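You operate a simulated robot arm through the tools that you are given. There is no shell and no other tool. Be economical: measure what you need, move in short steps, check, and stop when the job is done.

You run a simulated robot arm. Do the job below in one go: nothing can be reset, and whatever is moved stays where it is left.

Task
Give the plant with the least water one stroke of the pump knob, alone on the felt tray.
Fine: ivy, begonia or primula; heather pot off to the table first; the watered pot goes back.

Only the result counts: the job must be done as asked and must still hold three seconds after the hand-in. Knocking over, shifting, dropping, spilling or breaking anything else fails it.

Robot
A 6-joint arm with a two-finger parallel gripper, fixed in place. Base frame: the origin is at the foot of the arm, x ahead of it, y to its left, z up; the work surface is at about z = 70. Units: cm, rad, N and s.
With the tool pointing down near the work surface it reaches from about 32 to 82 cm from the base axis. Its first joint turns from -2.897 to 2.897 rad. Payload 3.91 kg.
The TCP is the grasp point between the finger pads, 3 cm short of the fingertips. In the tool frame z runs along the fingers and y along their closing line. The gripper opens to 11 cm. The fingers are 2 cm wide and 1 cm thick; the gripper's body (4.8 by 11.2 cm) begins 5.5 cm behind the TCP.
Orientation is that of the tool frame in the base frame, as a unit quaternion [x, y, z, w]. With the fingers straight down and closing along the base's y, the tool's x points along the base's -x, its y along +y and its z along -z.

Tools
- The arm moves only by the tool nudge_tool. Its argument "targets" is a list of rows, each a list of 3 entries, a list of its own where there are three numbers: the shift along the tool's x, y, z in units of 25 mm (1.0 is 25 mm), then the turn, a rotation vector about the tool's x, y, z in units of 6 degrees (1.0 is 6 degrees), then the finger opening in cm, from 0 to 11. In form: [[[dx, dy, dz], [rx, ry, rz], gripper], ...]. A call has 1 to 12 rows; each row shifts and turns the commanded pose from where the row before left it, along the tool's axes as they then stand. A call with a number of a shift or a turn outside -1 to 1 is refused whole. Rows are played at 5 a second. More than 5 cm and 0.15 rad between two rows, or a gripper value outside its range, and nothing of the call is played. A pose out of reach is approached as far as the arm can. The call stops where the force on the tool passes 90 N (or 10 N more than at its start, if that is more) or the arm is blocked; 0.2 s more then pass. The fingers move at their own pace (about 4.5 cm/s each) and stop on an object; they squeeze with about 39 N. The grip force told is the motor's: it shows also when the fingers shut on nothing. Time passes only in rows, and 0.2 s behind the last, so rows that do not move let the fingers close. The reply holds the time, the measured pose of the TCP, the force on the tool along the base axes, the opening and the grip force, in the units named above and with some noise, and new pictures: "views" is both (left out), scene, wrist or none.
- Cameras (640 x 400 px; columns grow to the right, rows downward): "scene" is fixed at [39.96, -65.08, 149.81]; the picture's right is [1.00, 0.04, 0.00], its down [0.02, -0.50, -0.86] and it looks along [-0.03, 0.86, -0.50] (base axes); focal length 341 px, centre (320, 200). "wrist" rides on the gripper at [7.7, 0.7, -11.4] in the tool frame; the picture's right is [-0.09, 1.00, 0.00], its down [-0.80, -0.07, -0.59] and it looks along [-0.59, -0.05, 0.80] (tool axes); focal length 270 px, centre (320, 200). There is no depth. A picture from a camera that has moved, and an enlarged one, comes with that camera's place and axes in the base frame and with its lens.
- slide_trunk(by): slides the trunk up (or, below 0, down) by that many cm; the arm rides with it, the base frame stays. It gives what a move gives, with no picture.
- inspect(camera, box): a new picture of the part [left, top, right, bottom] of that camera's present view, enlarged. No time passes.
- finish_job(): hands the job in; it is judged then, once.

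Work in short steps. Places have to be worked out from the pictures, the camera data and where the tool is seen: move nearer, look again, correct. Check each grasp and each placing, and mend what went wrong. You have 120 turns and 170 pictures in all, those below and enlarged ones among them. Open the gripper and draw the arm clear of the work before you hand the job in, unless the task says otherwise; then end with one line.

The tools are called after ">>>" as name(argument=value, ...) on one line, values as JSON. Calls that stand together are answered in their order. nudge_tool: Moves the arm, as the interface text tells. Its arguments: {"type":"object","properties":{"targets":{"type":"array"},"views":{"type":"string","enum":["both","scene","wrist","none"]}},"required":["targets"]} The other tools are called the same way: slide_trunk (by) slides the trunk up or down; inspect (camera, box) takes an enlarged picture of a part of a camera's view; finish_job () hands the job in.

At the start:

```text
clock: 0.0
ee_pos: [27.53, 37.18, 130.35]
tool_rot: [0.0, 1.0, 0.0, 0.0]
wrist_force: [0.3, -0.2, -0.1]
grip_width: 11.0
grasp_force: 0.0
trunk travel left (down, up): [-52.5, 8.5]
```

scene: 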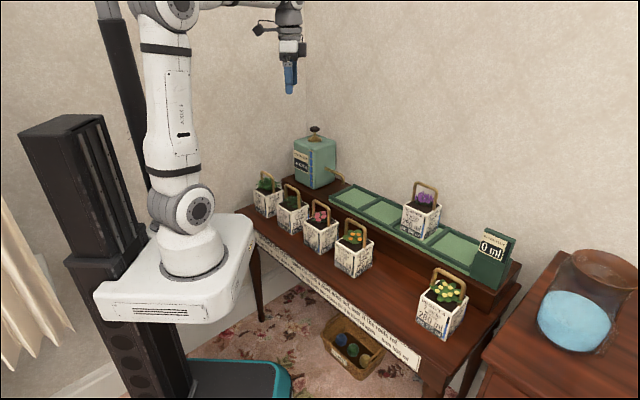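
wrist: 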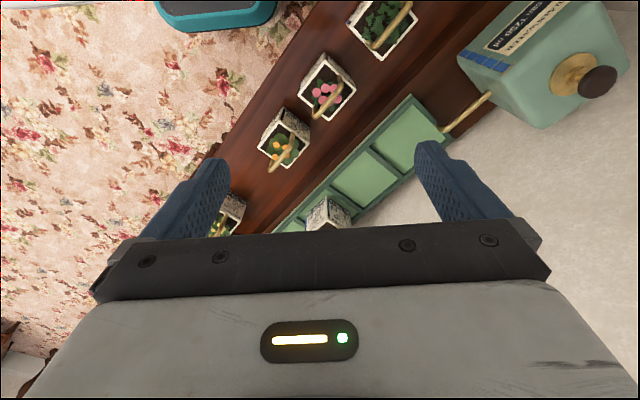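

The scene shows five pots on the front of the table, one on the tray strip, a pump at the far left and a display reading "0 ml". I'll zoom in to read the labels.

>>> inspect(camera="scene", box=[240, 120, 380, 208])

>>> inspect(camera="scene", box=[240, 170, 380, 280])

>>> inspect(camera="scene", box=[380, 170, 520, 345])

>>> inspect(camera="scene", box=[240, 230, 430, 390])

```text
4.55 times, centred on (310, 164) of scene
camera zoom: at [39.96, -65.08, 149.81], right [1.0, 0.04, 0.0], down [0.02, -0.5, -0.86], along [-0.03, 0.86, -0.5], focal length 1548 px, centre (366, 364)
```

zoom: 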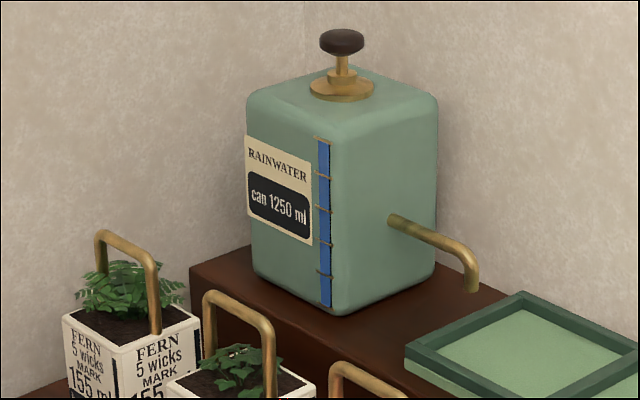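

```text
3.64 times, centred on (310, 225) of scene
camera zoom: at [39.96, -65.08, 149.81], right [1.0, 0.04, 0.0], down [0.02, -0.5, -0.86], along [-0.03, 0.86, -0.5], focal length 1239 px, centre (356, 109)
```

zoom: 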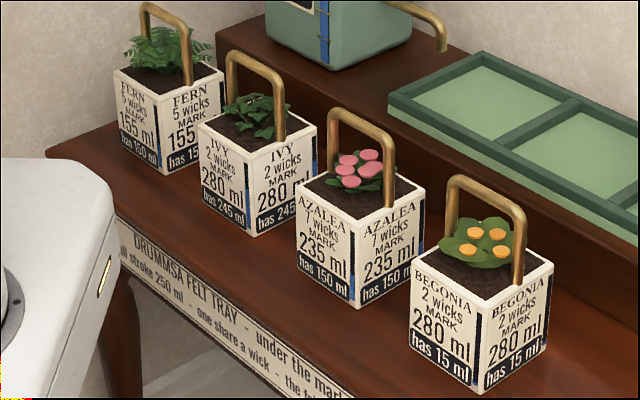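

```text
2.29 times, centred on (450, 258) of scene
camera zoom: at [39.96, -65.08, 149.81], right [1.0, 0.04, 0.0], down [0.02, -0.5, -0.86], along [-0.03, 0.86, -0.5], focal length 779 px, centre (23, 69)
```

zoom: 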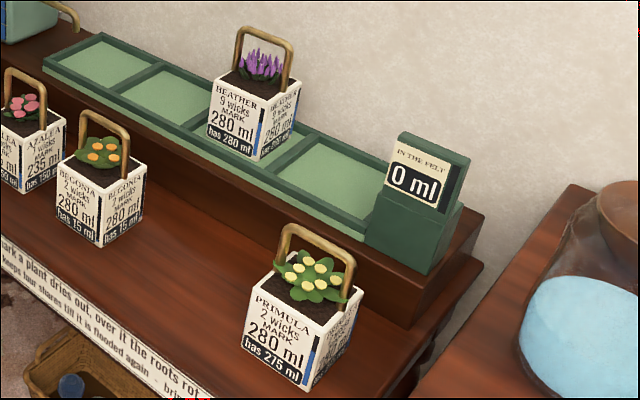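

```text
2.50 times, centred on (335, 310) of scene
camera zoom: at [39.96, -65.08, 149.81], right [1.0, 0.04, 0.0], down [0.02, -0.5, -0.86], along [-0.03, 0.86, -0.5], focal length 852 px, centre (282, -75)
```

zoom: 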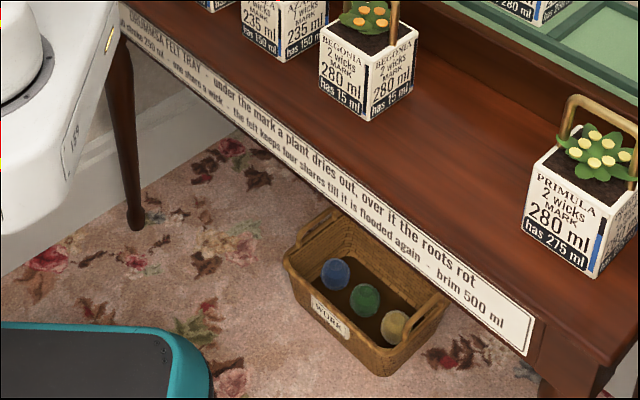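

Readable data: begonia has 15 ml, which is the least. A full stroke gives 250 ml, and the heather is the only pot on the tray. The table runs at about 45° to the base, so I turn the tool by 45° to line up with it.

>>> nudge_tool(targets=[[[0, 0, 0], [0, 0, 1], 11], [[0, 0, 0], [0, 0, 1], 11], [[0, 0, 0], [0, 0, 1], 11], [[0, 0, 0], [0, 0, 1], 11], [[0, 0, 0], [0, 0, 1], 11], [[0, 0, 0], [0, 0, 1], 11], [[0, 0, 0], [0, 0, 1], 11], [[0, 0, 0], [0, 0, 0.5], 11], [[-1, 0.8, 0], [0, 0, 0], 11], [[-1, 0.8, 0], [0, 0, 0], 11], [[-1, 0.8, 0], [0, 0, 0], 11], [[-1, 0.8, 0], [0, 0, 0], 11]], views="wrist")

```text
clock: 2.6
ee_pos: [40.38, 35.9, 130.19]
tool_rot: [0.382, 0.924, -0.001, -0.001]
wrist_force: [0.1, 0.0, 0.9]
grip_width: 10.98
grasp_force: 0.0
trunk travel left (down, up): [-52.5, 8.5]
camera wrist: at [35.61, 41.69, 141.79], right [0.77, 0.64, 0.0], down [0.52, -0.62, 0.59], along [0.38, -0.46, -0.8], focal length 270 px, centre (320, 200)
```

wrist: 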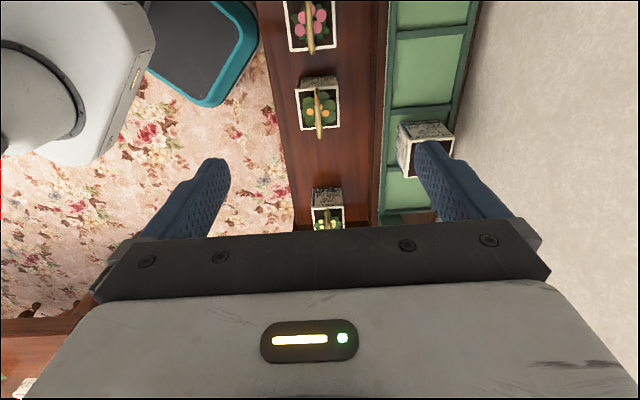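

The tool axes now match the table. I move back toward the tray row for a clear view of the heather.

>>> nudge_tool(targets=[[[-0.5, 1, 0.3], [0, 0, 0], 11], [[-0.5, 1, 0.3], [0, 0, 0], 11], [[-0.5, 1, 0.3], [0, 0, 0], 11], [[-0.5, 1, 0.3], [0, 0, 0], 11], [[-0.5, 1, 0.3], [0, 0, 0], 11], [[-0.5, 1, 0.3], [0, 0, 0], 11], [[0, 1, 0], [0, 0, 0], 11]])

```text
clock: 4.2
ee_pos: [58.15, 43.06, 125.69]
tool_rot: [0.383, 0.924, -0.001, 0.0]
wrist_force: [0.2, -0.1, -1.3]
grip_width: 11.02
grasp_force: 0.0
trunk travel left (down, up): [-52.5, 8.5]
camera wrist: at [53.27, 48.9, 137.24], right [0.77, 0.64, 0.0], down [0.52, -0.62, 0.59], along [0.38, -0.46, -0.8], focal length 270 px, centre (320, 200)
```

scene: 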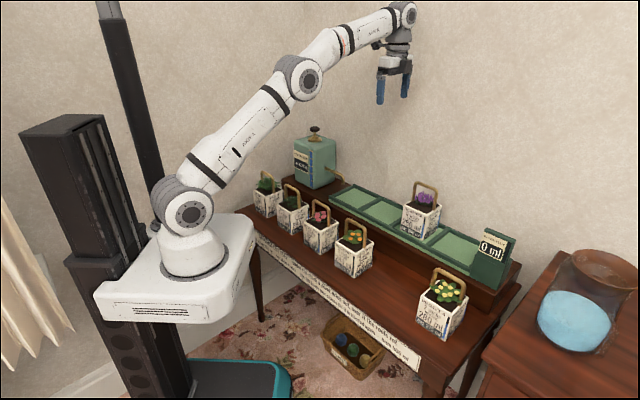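
wrist: 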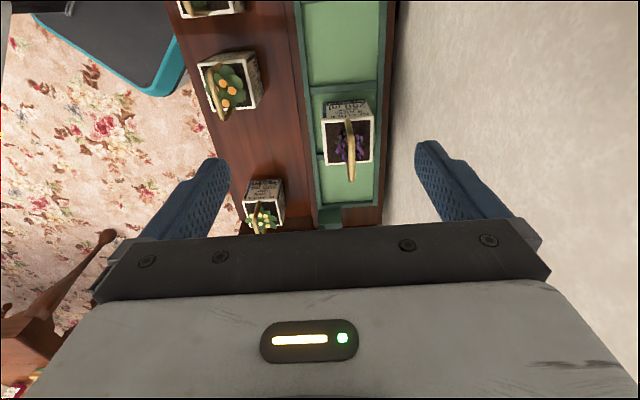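

I zoom on the heather in the wrist view to locate its handle bar.

>>> inspect(camera="wrist", box=[280, 80, 420, 210])

>>> inspect(camera="scene", box=[390, 170, 460, 250])

```text
3.08 times, centred on (350, 145) of wrist
camera zoom: at [53.27, 48.9, 137.24], right [0.77, 0.64, 0.0], down [0.52, -0.62, 0.59], along [0.38, -0.46, -0.8], focal length 832 px, centre (228, 369)
```

zoom: 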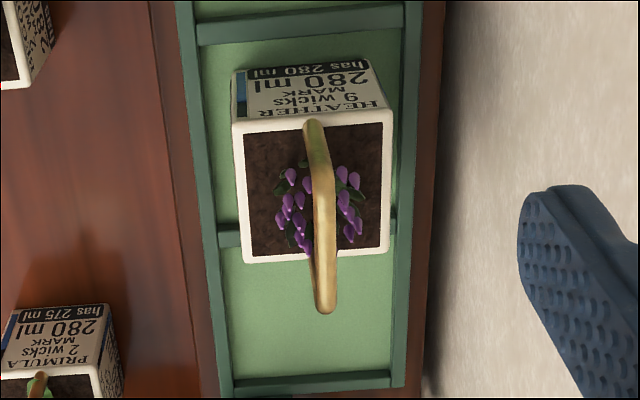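

```text
5.00 times, centred on (425, 210) of scene
camera zoom: at [39.96, -65.08, 149.81], right [1.0, 0.04, 0.0], down [0.02, -0.5, -0.86], along [-0.03, 0.86, -0.5], focal length 1703 px, centre (-205, 150)
```

zoom: 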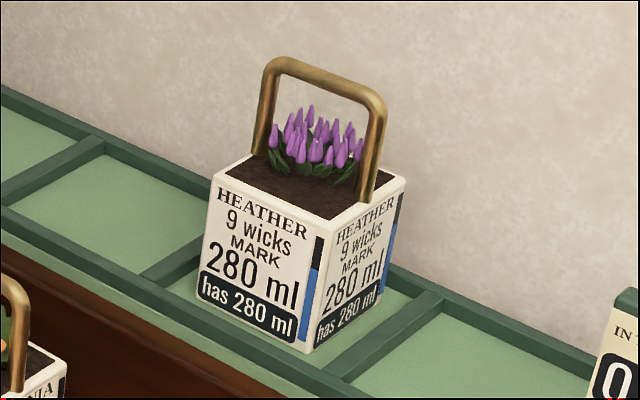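

Triangulating the heather bar gives about (71.4, 35.3, 96.6), with the bar running along the table. I move above it with the opening narrowed to 5 cm.

>>> nudge_tool(targets=[[[-1, 0.25, 0.8], [0, 0, 0], 5], [[-1, 0.25, 0.8], [0, 0, 0], 5], [[-1, 0.25, 0.8], [0, 0, 0], 5], [[-1, 0.25, 0.8], [0, 0, 0], 5], [[-1, 0.25, 0.8], [0, 0, 0], 5], [[-0.93, 0.3, 0.8], [0, 0, 0], 5], [[0, 0, 1], [0, 0, 0], 5], [[0, 0, 0.8], [0, 0, 0], 5], [[0, 0, 0], [0, 0, 0], 5]])

```text
clock: 6.2
ee_pos: [70.58, 34.81, 109.16]
tool_rot: [0.382, 0.924, 0.0, 0.0]
wrist_force: [0.6, 0.1, 0.2]
grip_width: 5.02
grasp_force: 0.0
out of reach, approached as far as the arm can: row 6
trunk travel left (down, up): [-52.5, 8.5]
camera wrist: at [65.73, 40.64, 120.61], right [0.77, 0.64, 0.0], down [0.52, -0.62, 0.59], along [0.38, -0.46, -0.8], focal length 270 px, centre (320, 200)
```

scene: 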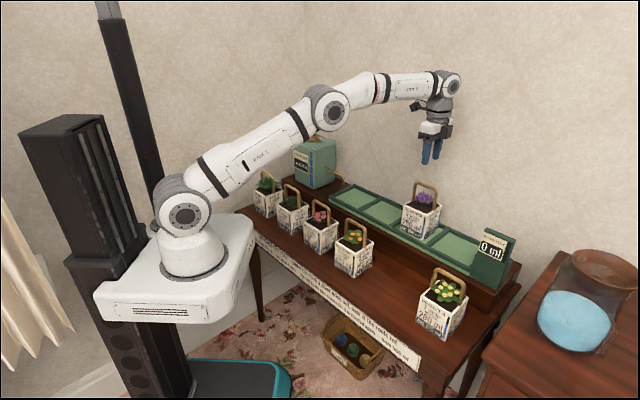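
wrist: 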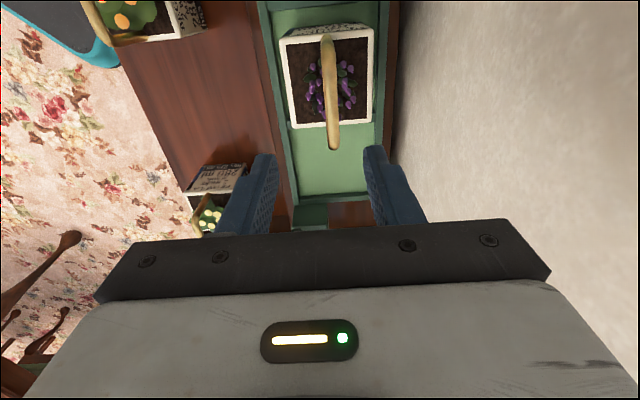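

The bar is estimated at r≈75.4, about 0.9 cm further out than the tool. I correct that and go down to z≈102.

>>> nudge_tool(targets=[[[0.1, 0, 1], [0, 0, 0], 5], [[0.1, 0.18, 1], [0, 0, 0], 5], [[0, 0.18, 0.8], [0, 0, 0], 5], [[0, 0, 0], [0, 0, 0], 5]])

```text
clock: 7.2
ee_pos: [70.81, 35.75, 102.06]
tool_rot: [0.383, 0.924, 0.0, 0.001]
wrist_force: [0.3, 0.4, 0.0]
grip_width: 5.02
grasp_force: 0.1
trunk travel left (down, up): [-52.5, 8.5]
camera wrist: at [65.95, 41.67, 113.6], right [0.77, 0.64, 0.0], down [0.52, -0.62, 0.59], along [0.38, -0.46, -0.8], focal length 270 px, centre (320, 200)
```

scene: 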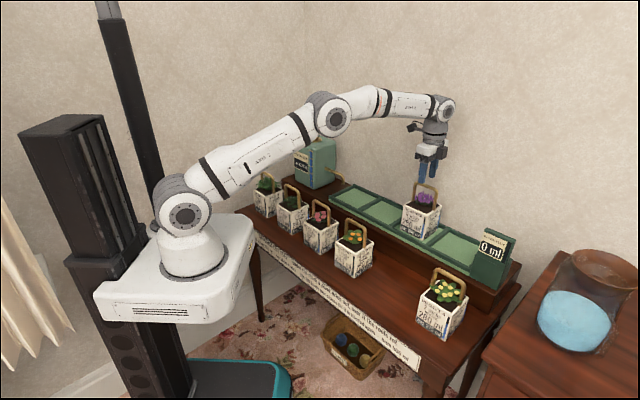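
wrist: 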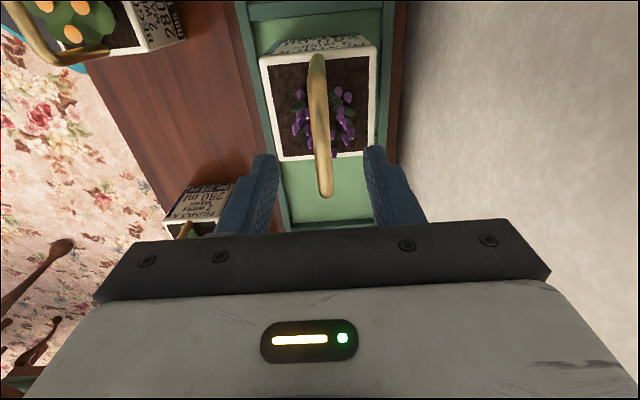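

Alignment is good. I lower to z≈97.5 and close on the bar.

>>> nudge_tool(targets=[[[0.1, 0, 0.9], [0, 0, 0], 5], [[0, 0, 0.9], [0, 0, 0], 5], [[0, 0, 0], [0, 0, 0], 0], [[0, 0, 0], [0, 0, 0], 0], [[0, 0, 0], [0, 0, 0], 0], [[0, 0, 0], [0, 0, 0], 0]])

```text
clock: 8.6
ee_pos: [70.61, 36.03, 97.6]
tool_rot: [0.383, 0.924, 0.0, 0.0]
wrist_force: [1.3, 2.7, 0.0]
grip_width: 1.17
grasp_force: 38.7
trunk travel left (down, up): [-52.5, 8.5]
camera wrist: at [65.79, 41.88, 109.11], right [0.77, 0.64, 0.0], down [0.52, -0.62, 0.59], along [0.38, -0.46, -0.8], focal length 270 px, centre (320, 200)
```

scene: 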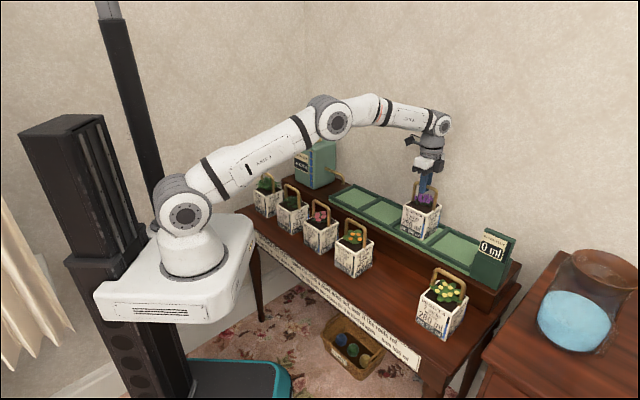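
wrist: 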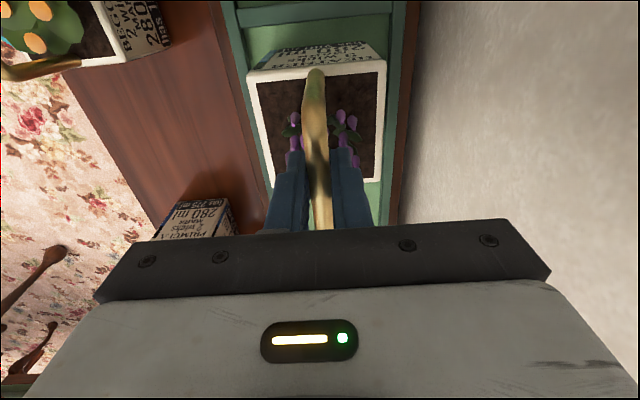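

The bar is gripped at 1.17 cm. I lift it straight up by 5 cm.

>>> nudge_tool(targets=[[[0, 0, -0.4], [0, 0, 0], 0], [[0, 0, -0.4], [0, 0, 0], 0], [[0, 0, -0.4], [0, 0, 0], 0], [[0, 0, -0.4], [0, 0, 0], 0], [[0, 0, -0.4], [0, 0, 0], 0], [[0, 0, 0], [0, 0, 0], 0]])

```text
clock: 10.0
ee_pos: [70.57, 35.98, 102.54]
tool_rot: [0.382, 0.924, 0.0, 0.0]
wrist_force: [-0.4, 0.7, -1.1]
grip_width: 0.0
grasp_force: 38.2
trunk travel left (down, up): [-52.5, 8.5]
camera wrist: at [65.76, 41.8, 114.09], right [0.77, 0.64, 0.0], down [0.52, -0.62, 0.59], along [0.38, -0.46, -0.8], focal length 270 px, centre (320, 200)
```

scene: 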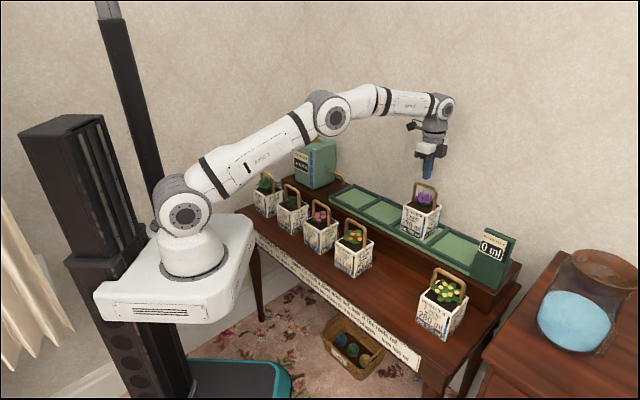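
wrist: 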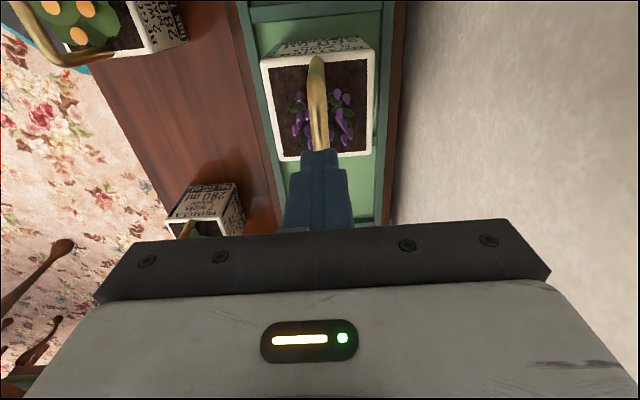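

The fingers slipped off because the grip was too high; the bar is nearer z≈94.5, and the pot hasn't moved. I reopen, go lower to z≈95, and regrip slightly further along.

>>> nudge_tool(targets=[[[0, 0, 0], [0, 0, 0], 5], [[0, 0, 0], [0, 0, 0], 5], [[0, 0, 0], [0, 0, 0], 5], [[-0.3, 0, 0], [0, 0, 0], 5], [[0, 0, 1], [0, 0, 0], 5], [[0, 0, 1], [0, 0, 0], 5], [[0, 0, 0.9], [0, 0, 0], 5], [[0, 0, 0], [0, 0, 0], 5]])

```text
clock: 11.8
ee_pos: [71.19, 35.45, 95.37]
tool_rot: [0.383, 0.924, 0.0, 0.0]
wrist_force: [0.0, -0.2, -0.7]
grip_width: 5.02
grasp_force: 0.1
trunk travel left (down, up): [-52.5, 8.5]
camera wrist: at [66.31, 41.31, 106.89], right [0.77, 0.64, 0.0], down [0.52, -0.62, 0.59], along [0.38, -0.46, -0.8], focal length 270 px, centre (320, 200)
```

scene: 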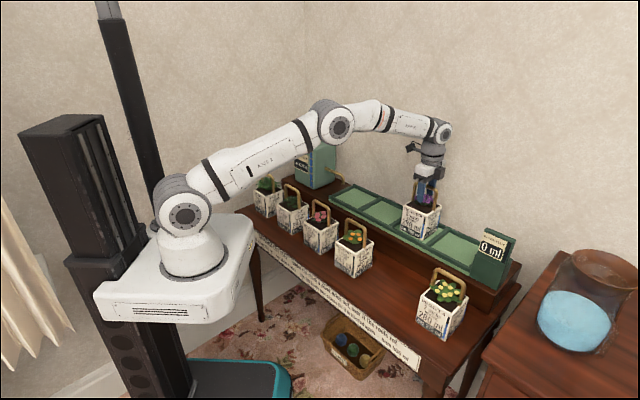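
wrist: 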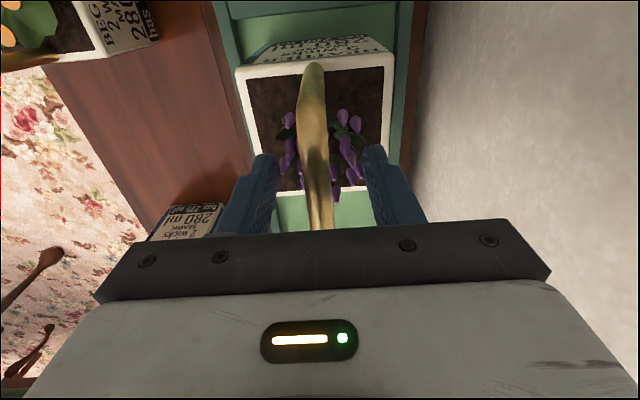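

>>> inspect(camera="scene", box=[390, 150, 460, 250])

```text
4.00 times, centred on (425, 200) of scene
camera zoom: at [39.96, -65.08, 149.81], right [1.0, 0.04, 0.0], down [0.02, -0.5, -0.86], along [-0.03, 0.86, -0.5], focal length 1363 px, centre (-100, 200)
```

zoom: 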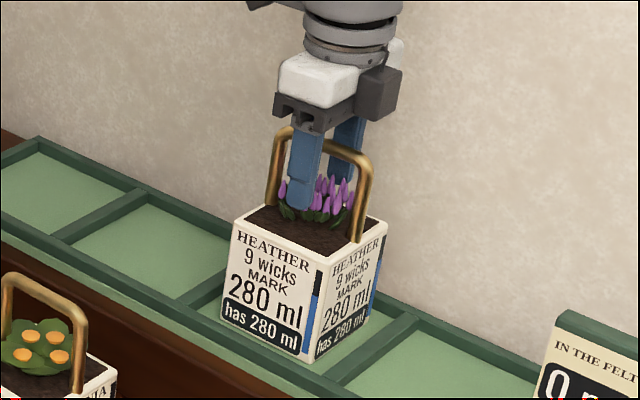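

The fingers now straddle the bar well, centred and with about half the finger length below it. I close and lift.

>>> nudge_tool(targets=[[[0, 0, 0], [0, 0, 0], 0], [[0, 0, 0], [0, 0, 0], 0], [[0, 0, 0], [0, 0, 0], 0], [[0, 0, 0], [0, 0, 0], 0], [[0, 0, -0.4], [0, 0, 0], 0], [[0, 0, -0.4], [0, 0, 0], 0], [[0, 0, -0.4], [0, 0, 0], 0], [[0, 0, -0.4], [0, 0, 0], 0], [[0, 0, -0.4], [0, 0, 0], 0], [[0, 0, 0], [0, 0, 0], 0]])

```text
clock: 14.0
ee_pos: [71.27, 35.43, 100.31]
tool_rot: [0.383, 0.924, 0.0, 0.0]
wrist_force: [-0.8, 0.5, -7.7]
grip_width: 1.16
grasp_force: 38.6
trunk travel left (down, up): [-52.5, 8.5]
camera wrist: at [66.43, 41.32, 111.82], right [0.77, 0.64, 0.0], down [0.52, -0.62, 0.59], along [0.38, -0.46, -0.8], focal length 270 px, centre (320, 200)
```

scene: 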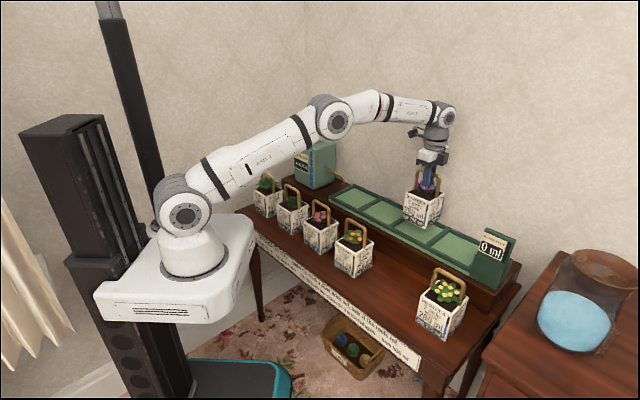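
wrist: 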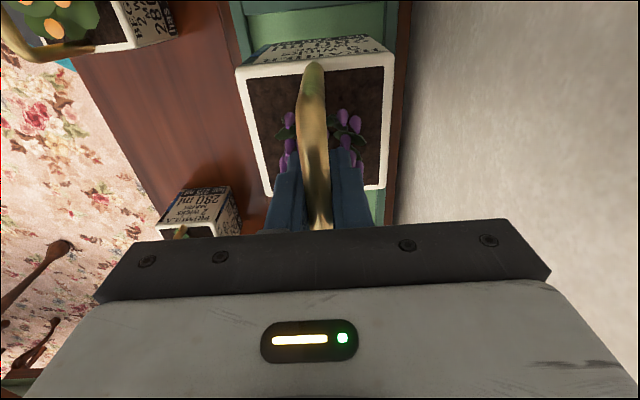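

The heather is held (about 0.8 kg). I carry it to the free spot between begonia and primula, around r=53, s=32.

>>> nudge_tool(targets=[[[0, -0.5, -0.2], [0, 0, 0], 0], [[-0.3, -0.8, 0], [0, 0, 0], 0], [[-0.3, -0.8, 0], [0, 0, 0], 0], [[-0.3, -0.8, 0], [0, 0, 0], 0], [[-0.3, -0.8, 0], [0, 0, 0], 0], [[-0.3, -0.8, 0], [0, 0, 0], 0], [[-0.3, -0.8, 0], [0, 0, 0], 0], [[-0.3, -0.8, 0], [0, 0, 0], 0], [[-0.3, -0.8, 0], [0, 0, 0], 0], [[-0.3, -0.8, 0], [0, 0, 0], 0], [[0, -0.8, 0], [0, 0, 0], 0], [[0, -0.5, 0], [0, 0, 0], 0]])

```text
clock: 16.6
ee_pos: [60.01, 14.76, 100.85]
tool_rot: [0.382, 0.924, -0.001, 0.0]
wrist_force: [0.1, -0.2, -7.1]
grip_width: 1.13
grasp_force: 38.8
trunk travel left (down, up): [-52.5, 8.5]
camera wrist: at [55.18, 20.58, 112.33], right [0.77, 0.64, 0.0], down [0.52, -0.62, 0.59], along [0.38, -0.46, -0.8], focal length 270 px, centre (320, 200)
```

scene: 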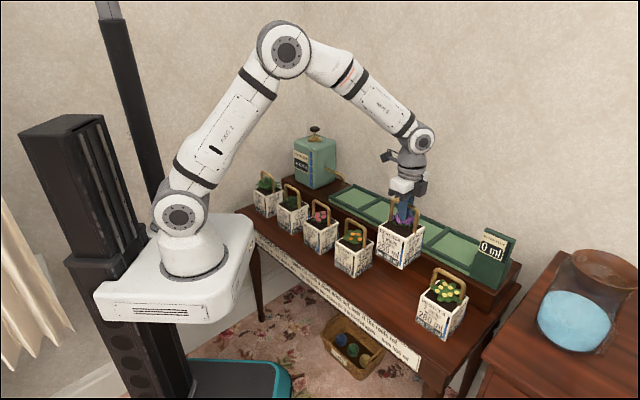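
wrist: 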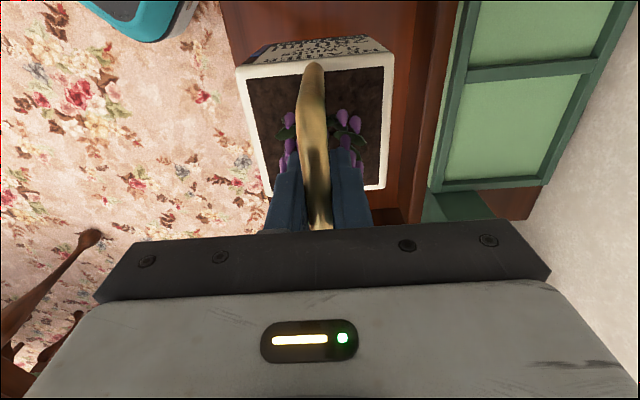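

The spot below is clear. I lower most of the way.

>>> nudge_tool(targets=[[[0, 0, 0.8], [0, 0, 0], 0], [[0, 0, 0.8], [0, 0, 0], 0], [[0, 0, 0.8], [0, 0, 0], 0], [[0, 0, 0.8], [0, 0, 0], 0], [[0, 0, 0.8], [0, 0, 0], 0], [[0, 0, 0], [0, 0, 0], 0]], views="scene")

>>> inspect(camera="scene", box=[320, 180, 480, 340])

```text
clock: 18.0
ee_pos: [60.05, 14.73, 90.83]
tool_rot: [0.382, 0.924, 0.0, 0.0]
wrist_force: [-0.1, 0.3, -7.8]
grip_width: 1.16
grasp_force: 38.7
trunk travel left (down, up): [-52.5, 8.5]
```

scene: 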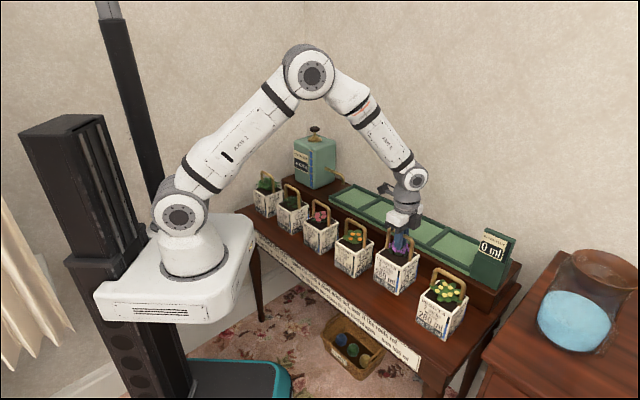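

```text
2.50 times, centred on (400, 260) of scene
camera zoom: at [39.96, -65.08, 149.81], right [1.0, 0.04, 0.0], down [0.02, -0.5, -0.86], along [-0.03, 0.86, -0.5], focal length 852 px, centre (120, 50)
```

zoom: 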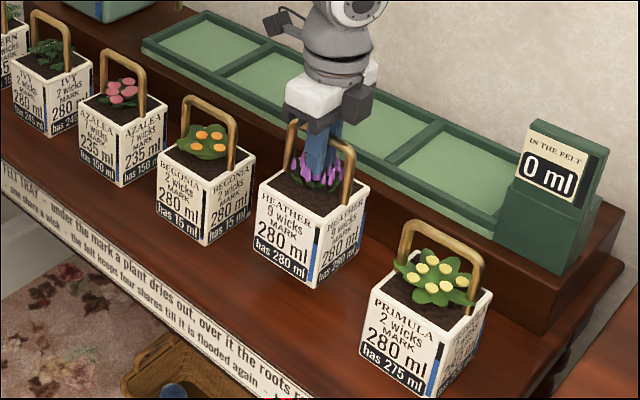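

The pot bottom is about 4 cm above the table. I lower it in smaller steps while watching the vertical force.

>>> nudge_tool(targets=[[[0, 0, 0.4], [0, 0, 0], 0], [[0, 0, 0.4], [0, 0, 0], 0], [[0, 0, 0.4], [0, 0, 0], 0], [[0, 0, 0], [0, 0, 0], 0]], views="none")

>>> nudge_tool(targets=[[[0, 0, 0.15], [0, 0, 0], 0], [[0, 0, 0], [0, 0, 0], 0]], views="none")

>>> nudge_tool(targets=[[[0, 0, 0.15], [0, 0, 0], 0], [[0, 0, 0], [0, 0, 0], 0]], views="scene")

>>> inspect(camera="scene", box=[320, 180, 480, 340])

```text
clock: 19.0
ee_pos: [60.03, 14.81, 87.76]
tool_rot: [0.382, 0.924, -0.001, 0.0]
wrist_force: [-0.9, -0.6, -6.8]
grip_width: 1.17
grasp_force: 38.9
trunk travel left (down, up): [-52.5, 8.5]
```

```text
clock: 19.6
ee_pos: [60.03, 14.67, 87.41]
tool_rot: [0.383, 0.924, 0.0, 0.0]
wrist_force: [0.7, 0.2, -7.4]
grip_width: 1.17
grasp_force: 39.1
trunk travel left (down, up): [-52.5, 8.5]
```

```text
clock: 20.2
ee_pos: [60.07, 14.62, 86.99]
tool_rot: [0.382, 0.924, 0.0, 0.0]
wrist_force: [-0.1, -0.4, -7.2]
grip_width: 1.15
grasp_force: 39.3
trunk travel left (down, up): [-52.5, 8.5]
```

scene: 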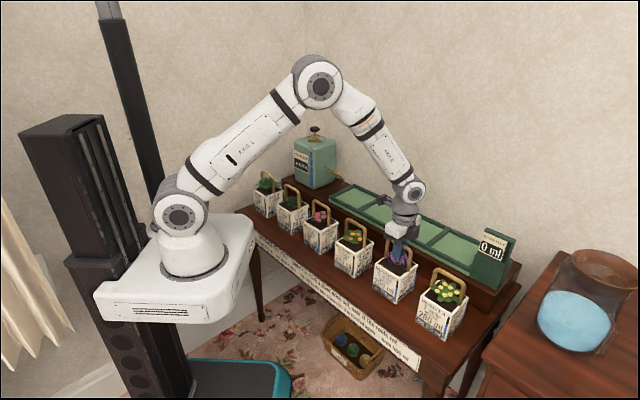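

```text
2.50 times, centred on (400, 260) of scene
camera zoom: at [39.96, -65.08, 149.81], right [1.0, 0.04, 0.0], down [0.02, -0.5, -0.86], along [-0.03, 0.86, -0.5], focal length 852 px, centre (120, 50)
```

zoom: 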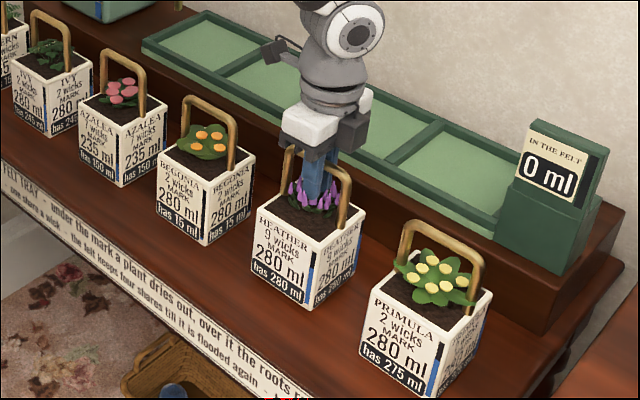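

The pot is still hanging, with about 1 cm left. I continue in small steps.

>>> nudge_tool(targets=[[[0, 0, 0.16], [0, 0, 0], 0], [[0, 0, 0], [0, 0, 0], 0]], views="none")

>>> nudge_tool(targets=[[[0, 0, 0.12], [0, 0, 0], 0], [[0, 0, 0], [0, 0, 0], 0]], views="none")

>>> nudge_tool(targets=[[[0, 0, 0.08], [0, 0, 0], 0], [[0, 0, 0], [0, 0, 0], 0]], views="none")

```text
clock: 20.8
ee_pos: [60.05, 14.69, 86.54]
tool_rot: [0.382, 0.924, 0.0, 0.0]
wrist_force: [0.2, -1.1, -6.7]
grip_width: 1.17
grasp_force: 39.1
trunk travel left (down, up): [-52.5, 8.5]
```

```text
clock: 21.4
ee_pos: [60.04, 14.6, 86.29]
tool_rot: [0.383, 0.924, 0.0, 0.0]
wrist_force: [0.2, -0.7, -8.0]
grip_width: 1.16
grasp_force: 39.0
trunk travel left (down, up): [-52.5, 8.5]
```

```text
clock: 22.0
ee_pos: [60.0, 14.74, 86.25]
tool_rot: [0.382, 0.924, 0.0, 0.0]
wrist_force: [-0.2, 2.2, -1.1]
grip_width: 1.15
grasp_force: 38.8
trunk travel left (down, up): [-52.5, 8.5]
```

Contact was made at z≈86.2, so the tray sits about 9.1 cm above the table. I release and rise straight up.

>>> nudge_tool(targets=[[[0, 0, 0], [0, 0, 0], 4.5], [[0, 0, 0], [0, 0, 0], 4.5], [[0, 0, 0], [0, 0, 0], 4.5], [[0, 0, -0.6], [0, 0, 0], 4.5], [[0, 0, -1], [0, 0, 0], 4.5], [[0, 0, -1], [0, 0, 0], 4.5], [[0, 0, -1], [0, 0, 0], 4.5], [[0, 0, -1], [0, 0, 0], 4.5], [[0, 0, 0], [0, 0, 0], 4.5]])

```text
clock: 24.0
ee_pos: [59.95, 14.7, 97.76]
tool_rot: [0.383, 0.924, 0.001, 0.0]
wrist_force: [0.7, -0.3, 0.2]
grip_width: 4.48
grasp_force: 0.1
trunk travel left (down, up): [-52.5, 8.5]
camera wrist: at [55.15, 20.55, 109.24], right [0.77, 0.64, 0.0], down [0.52, -0.62, 0.59], along [0.38, -0.46, -0.8], focal length 270 px, centre (320, 200)
```

scene: 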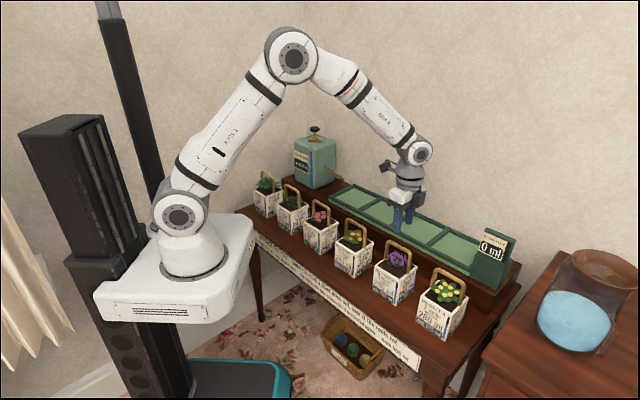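
wrist: 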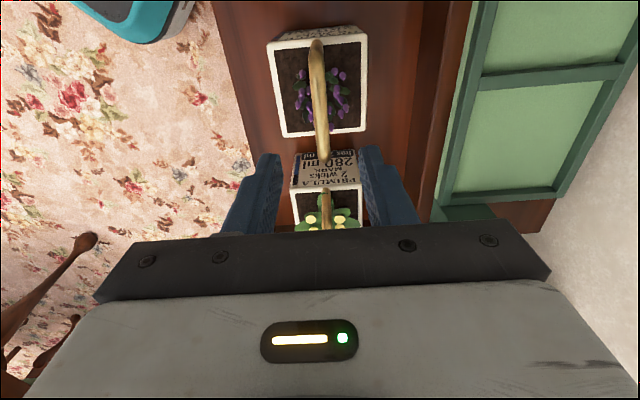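

The heather stands on the table. I move above the begonia and look.

>>> nudge_tool(targets=[[[0.9, 0, -0.2], [0, 0, 0], 4.5], [[0.95, 0, 0], [0, 0, 0], 4.5], [[0.95, 0, 0], [0, 0, 0], 4.5], [[0.95, 0, 0], [0, 0, 0], 4.5], [[0.95, 0.1, 0], [0, 0, 0], 4.5], [[0.95, 0.1, 0], [0, 0, 0], 4.5], [[0.9, 0, 0], [0, 0, 0], 4.5], [[0, 0, 0], [0, 0, 0], 4.5]])

```text
clock: 25.8
ee_pos: [48.61, 26.77, 98.13]
tool_rot: [0.383, 0.924, 0.0, 0.0]
wrist_force: [0.4, 0.7, 0.5]
grip_width: 4.52
grasp_force: 0.0
trunk travel left (down, up): [-52.5, 8.5]
camera wrist: at [43.85, 32.51, 109.69], right [0.77, 0.64, 0.0], down [0.52, -0.62, 0.59], along [0.38, -0.46, -0.8], focal length 270 px, centre (320, 200)
```

scene: 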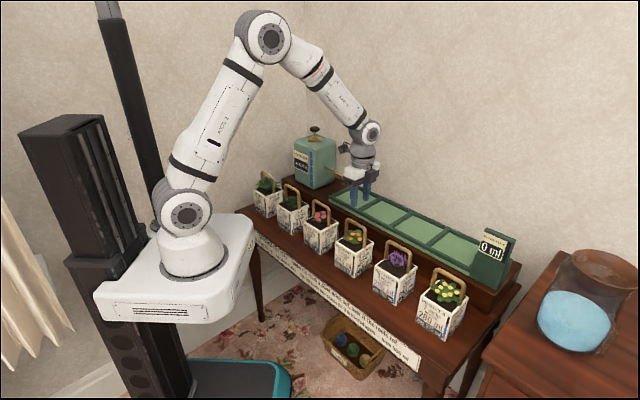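
wrist: 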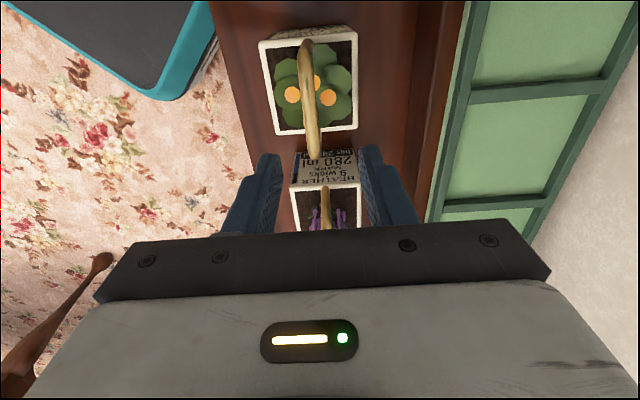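

Compared with the heather view, the begonia's bar sits about 1 cm toward the robot. I shift by that and descend to the grasp height z≈86.4.

>>> nudge_tool(targets=[[[0, -0.39, 0], [0, 0, 0], 4.5], [[0, 0, 1], [0, 0, 0], 4.5], [[0, 0, 1], [0, 0, 0], 4.5], [[0, 0, 1], [0, 0, 0], 4.5], [[0, 0, 0.8], [0, 0, 0], 4.5], [[0, 0, 0.88], [0, 0, 0], 4.5], [[0, 0, 0], [0, 0, 0], 4.5]])

>>> inspect(camera="scene", box=[320, 180, 420, 290])

```text
clock: 27.4
ee_pos: [48.03, 25.99, 86.56]
tool_rot: [0.382, 0.924, 0.0, 0.001]
wrist_force: [0.7, -1.3, -0.7]
grip_width: 4.5
grasp_force: 0.1
trunk travel left (down, up): [-52.5, 8.5]
camera wrist: at [43.22, 31.83, 97.96], right [0.77, 0.64, 0.0], down [0.52, -0.62, 0.59], along [0.38, -0.46, -0.8], focal length 270 px, centre (320, 200)
```

scene: 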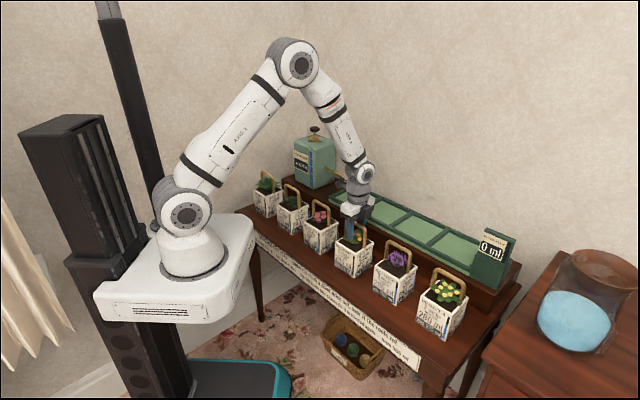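
wrist: 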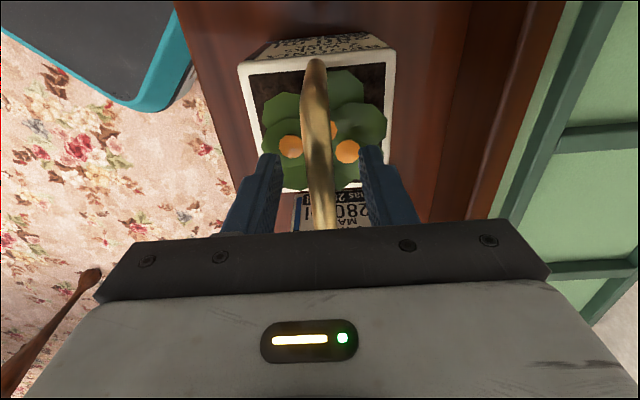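

```text
3.64 times, centred on (370, 235) of scene
camera zoom: at [39.96, -65.08, 149.81], right [1.0, 0.04, 0.0], down [0.02, -0.5, -0.86], along [-0.03, 0.86, -0.5], focal length 1239 px, centre (138, 73)
```

zoom: 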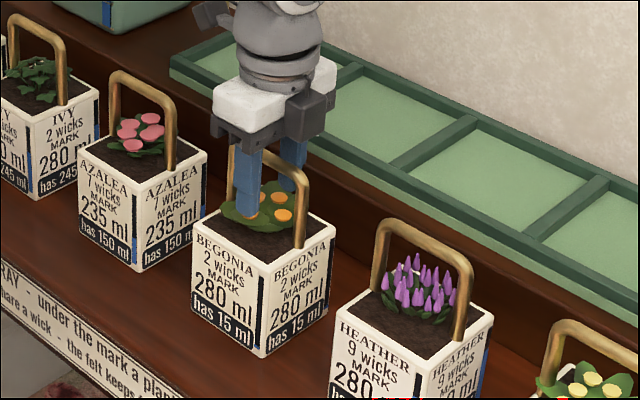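

The fingers straddle the begonia bar. I close, lift about 13.5 cm, and check.

>>> nudge_tool(targets=[[[0, 0, 0], [0, 0, 0], 0], [[0, 0, 0], [0, 0, 0], 0], [[0, 0, 0], [0, 0, 0], 0], [[0, 0, -0.4], [0, 0, 0], 0], [[0, 0, -0.6], [0, 0, 0], 0], [[0, 0, -0.7], [0, 0, 0], 0], [[0, 0, -0.8], [0, 0, 0], 0], [[0, 0, -0.8], [0, 0, 0], 0], [[0, 0, -0.8], [0, 0, 0], 0], [[0, 0, -0.8], [0, 0, 0], 0], [[0, 0, -0.6], [0, 0, 0], 0], [[0, 0, 0], [0, 0, 0], 0]])

```text
clock: 30.0
ee_pos: [48.08, 25.84, 100.28]
tool_rot: [0.382, 0.924, -0.001, 0.0]
wrist_force: [-0.2, -0.4, -5.1]
grip_width: 1.12
grasp_force: 39.3
trunk travel left (down, up): [-52.5, 8.5]
camera wrist: at [43.21, 31.83, 111.76], right [0.77, 0.64, 0.0], down [0.52, -0.62, 0.59], along [0.38, -0.46, -0.8], focal length 270 px, centre (320, 200)
```

scene: 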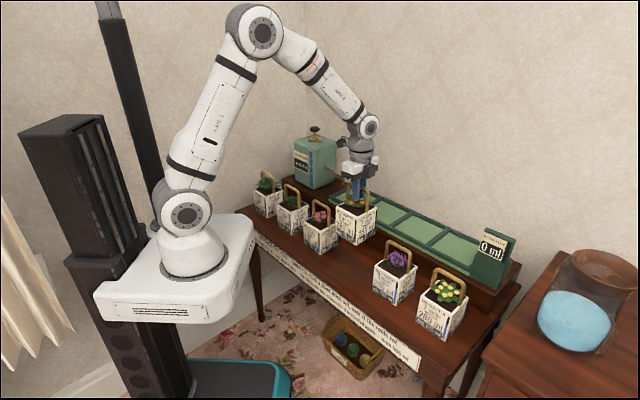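
wrist: 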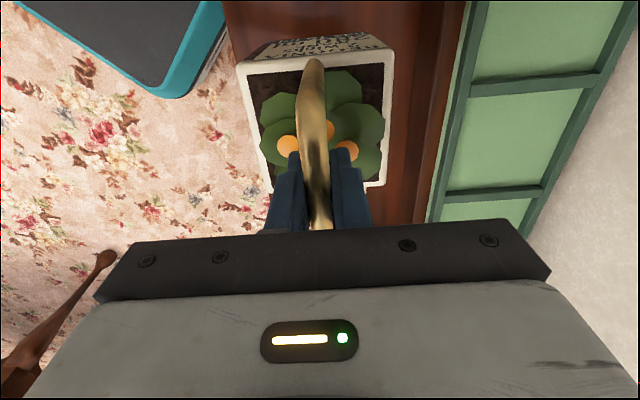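

The begonia is held. I carry it back over the tray to cell 2 (s≈10.2, r≈75.4), moving in r first and then s.

>>> nudge_tool(targets=[[[0, 0.5, -0.3], [0, 0, 0], 0], [[0, 0.8, -0.1], [0, 0, 0], 0], [[0, 0.9, 0], [0, 0, 0], 0], [[0, 0.9, 0], [0, 0, 0], 0], [[0.2, 0.9, 0], [0, 0, 0], 0], [[0.4, 0.9, 0], [0, 0, 0], 0], [[0.4, 0.9, 0], [0, 0, 0], 0], [[0.4, 0.9, 0], [0, 0, 0], 0], [[0.4, 0.9, 0], [0, 0, 0], 0], [[0.4, 0.9, 0], [0, 0, 0], 0], [[0, 0.75, 0], [0, 0, 0], 0], [[0, 0, 0], [0, 0, 0], 0]])

>>> inspect(camera="scene", box=[310, 120, 450, 240])

```text
clock: 32.6
ee_pos: [60.43, 46.38, 101.27]
tool_rot: [0.382, 0.924, 0.0, 0.0]
wrist_force: [-0.5, 0.1, -4.7]
grip_width: 1.12
grasp_force: 39.0
trunk travel left (down, up): [-52.5, 8.5]
camera wrist: at [55.68, 52.19, 112.72], right [0.77, 0.64, 0.0], down [0.52, -0.62, 0.59], along [0.38, -0.46, -0.8], focal length 270 px, centre (320, 200)
```

scene: 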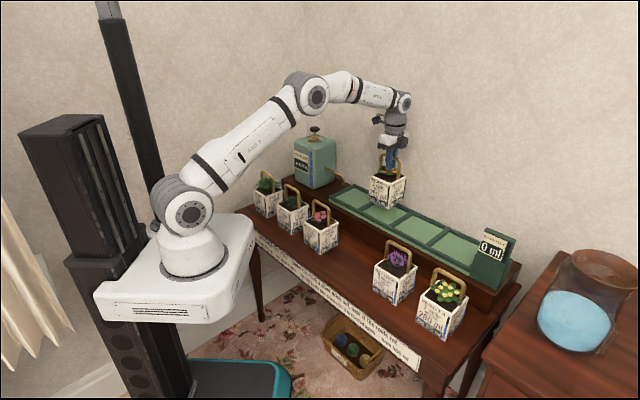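
wrist: 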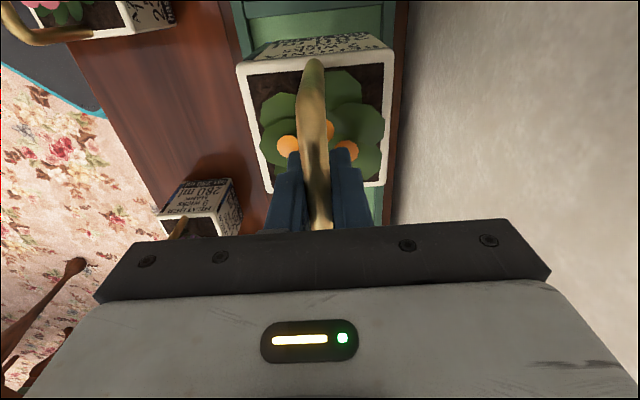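

```text
3.33 times, centred on (380, 180) of scene
camera zoom: at [39.96, -65.08, 149.81], right [1.0, 0.04, 0.0], down [0.02, -0.5, -0.86], along [-0.03, 0.86, -0.5], focal length 1136 px, centre (120, 267)
```

zoom: 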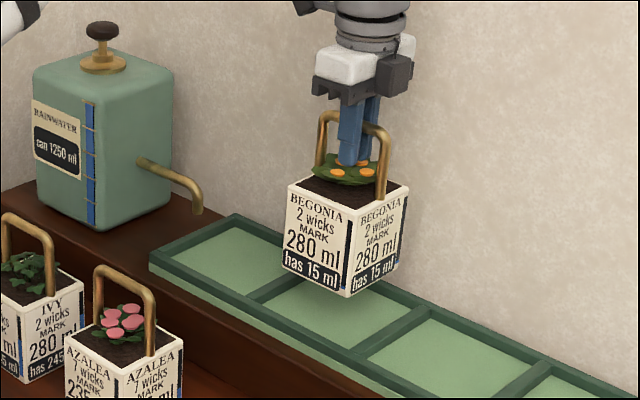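

Position is s≈9.9, r≈75.5, above cell 2. I lower toward contact at z≈95.6.

>>> nudge_tool(targets=[[[0, 0, 0.6], [0, 0, 0], 0], [[0, 0, 0.6], [0, 0, 0], 0], [[0, 0, 0.6], [0, 0, 0], 0], [[0, 0, 0.2], [0, 0, 0], 0], [[0, 0, 0], [0, 0, 0], 0]], views="scene")

>>> inspect(camera="scene", box=[310, 120, 450, 240])

```text
clock: 33.8
ee_pos: [60.5, 46.29, 96.22]
tool_rot: [0.382, 0.924, 0.0, 0.0]
wrist_force: [0.5, -0.4, -4.4]
grip_width: 1.11
grasp_force: 38.6
trunk travel left (down, up): [-52.5, 8.5]
```

scene: 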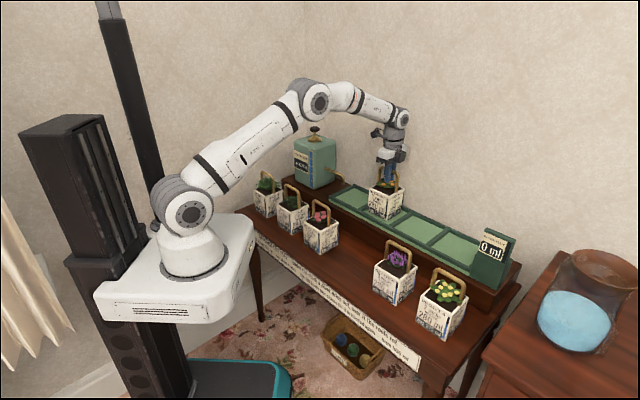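

```text
3.33 times, centred on (380, 180) of scene
camera zoom: at [39.96, -65.08, 149.81], right [1.0, 0.04, 0.0], down [0.02, -0.5, -0.86], along [-0.03, 0.86, -0.5], focal length 1136 px, centre (120, 267)
```

zoom: 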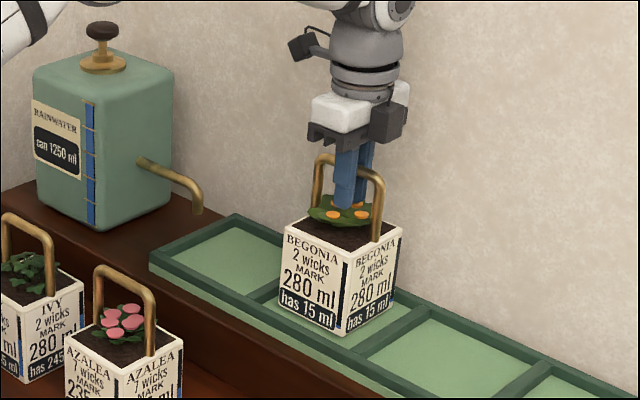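

It is nearly down and centred in the cell. I use small steps until it unloads.

>>> nudge_tool(targets=[[[0, 0, 0.12], [0, 0, 0], 0], [[0, 0, 0], [0, 0, 0], 0]], views="none")

>>> nudge_tool(targets=[[[0, 0, 0.1], [0, 0, 0], 0], [[0, 0, 0], [0, 0, 0], 0]], views="none")

>>> nudge_tool(targets=[[[0, 0, 0.08], [0, 0, 0], 0], [[0, 0, 0], [0, 0, 0], 0]], views="none")

```text
clock: 34.4
ee_pos: [60.46, 46.24, 95.91]
tool_rot: [0.382, 0.924, 0.0, 0.0]
wrist_force: [0.3, -0.1, -4.9]
grip_width: 1.14
grasp_force: 38.8
trunk travel left (down, up): [-52.5, 8.5]
```

```text
clock: 35.0
ee_pos: [60.62, 46.27, 95.67]
tool_rot: [0.383, 0.924, 0.0, -0.001]
wrist_force: [1.5, 1.0, -1.6]
grip_width: 1.13
grasp_force: 39.4
trunk travel left (down, up): [-52.5, 8.5]
```

```text
clock: 35.6
ee_pos: [60.59, 46.1, 95.69]
tool_rot: [0.382, 0.924, 0.002, 0.0]
wrist_force: [4.0, 4.5, 11.8]
grip_width: 1.12
grasp_force: 39.5
trunk travel left (down, up): [-52.5, 8.5]
```

It is seated. I back off slightly, release and rise.

>>> nudge_tool(targets=[[[0, 0, -0.06], [0, 0, 0], 0], [[0, 0, 0], [0, 0, 0], 4.5], [[0, 0, 0], [0, 0, 0], 4.5], [[0, 0, 0], [0, 0, 0], 4.5], [[0, 0, -0.6], [0, 0, 0], 4.5], [[0, 0, -1], [0, 0, 0], 4.5], [[0, 0, -1], [0, 0, 0], 4.5], [[0, 0, -1], [0, 0, 0], 4.5], [[0, 0, -1], [0, 0, 0], 4.5], [[0, 0, -1], [0, 0, 0], 0], [[0, 0, 0], [0, 0, 0], 0]])

>>> inspect(camera="scene", box=[270, 110, 510, 270])

```text
clock: 38.0
ee_pos: [60.49, 46.16, 109.87]
tool_rot: [0.382, 0.924, 0.001, 0.0]
wrist_force: [-0.1, 0.0, -0.1]
grip_width: 0.0
grasp_force: 7.1
trunk travel left (down, up): [-52.5, 8.5]
camera wrist: at [55.61, 52.1, 121.24], right [0.77, 0.64, 0.0], down [0.52, -0.62, 0.59], along [0.38, -0.46, -0.8], focal length 270 px, centre (320, 200)
```

scene: 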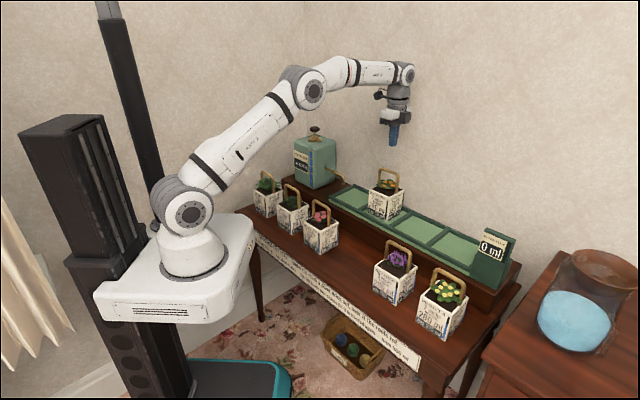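
wrist: 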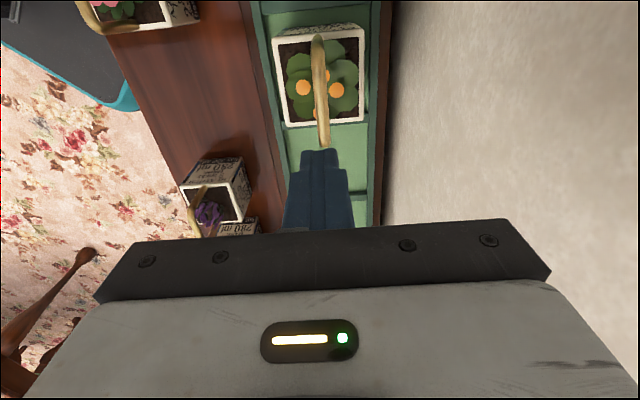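

```text
2.50 times, centred on (390, 190) of scene
camera zoom: at [39.96, -65.08, 149.81], right [1.0, 0.04, 0.0], down [0.02, -0.5, -0.86], along [-0.03, 0.86, -0.5], focal length 852 px, centre (145, 225)
```

zoom: 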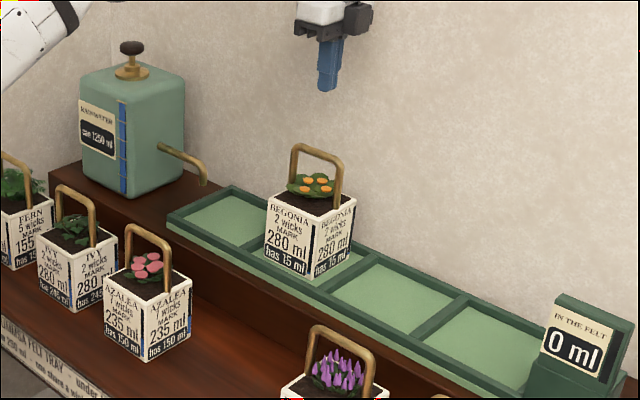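

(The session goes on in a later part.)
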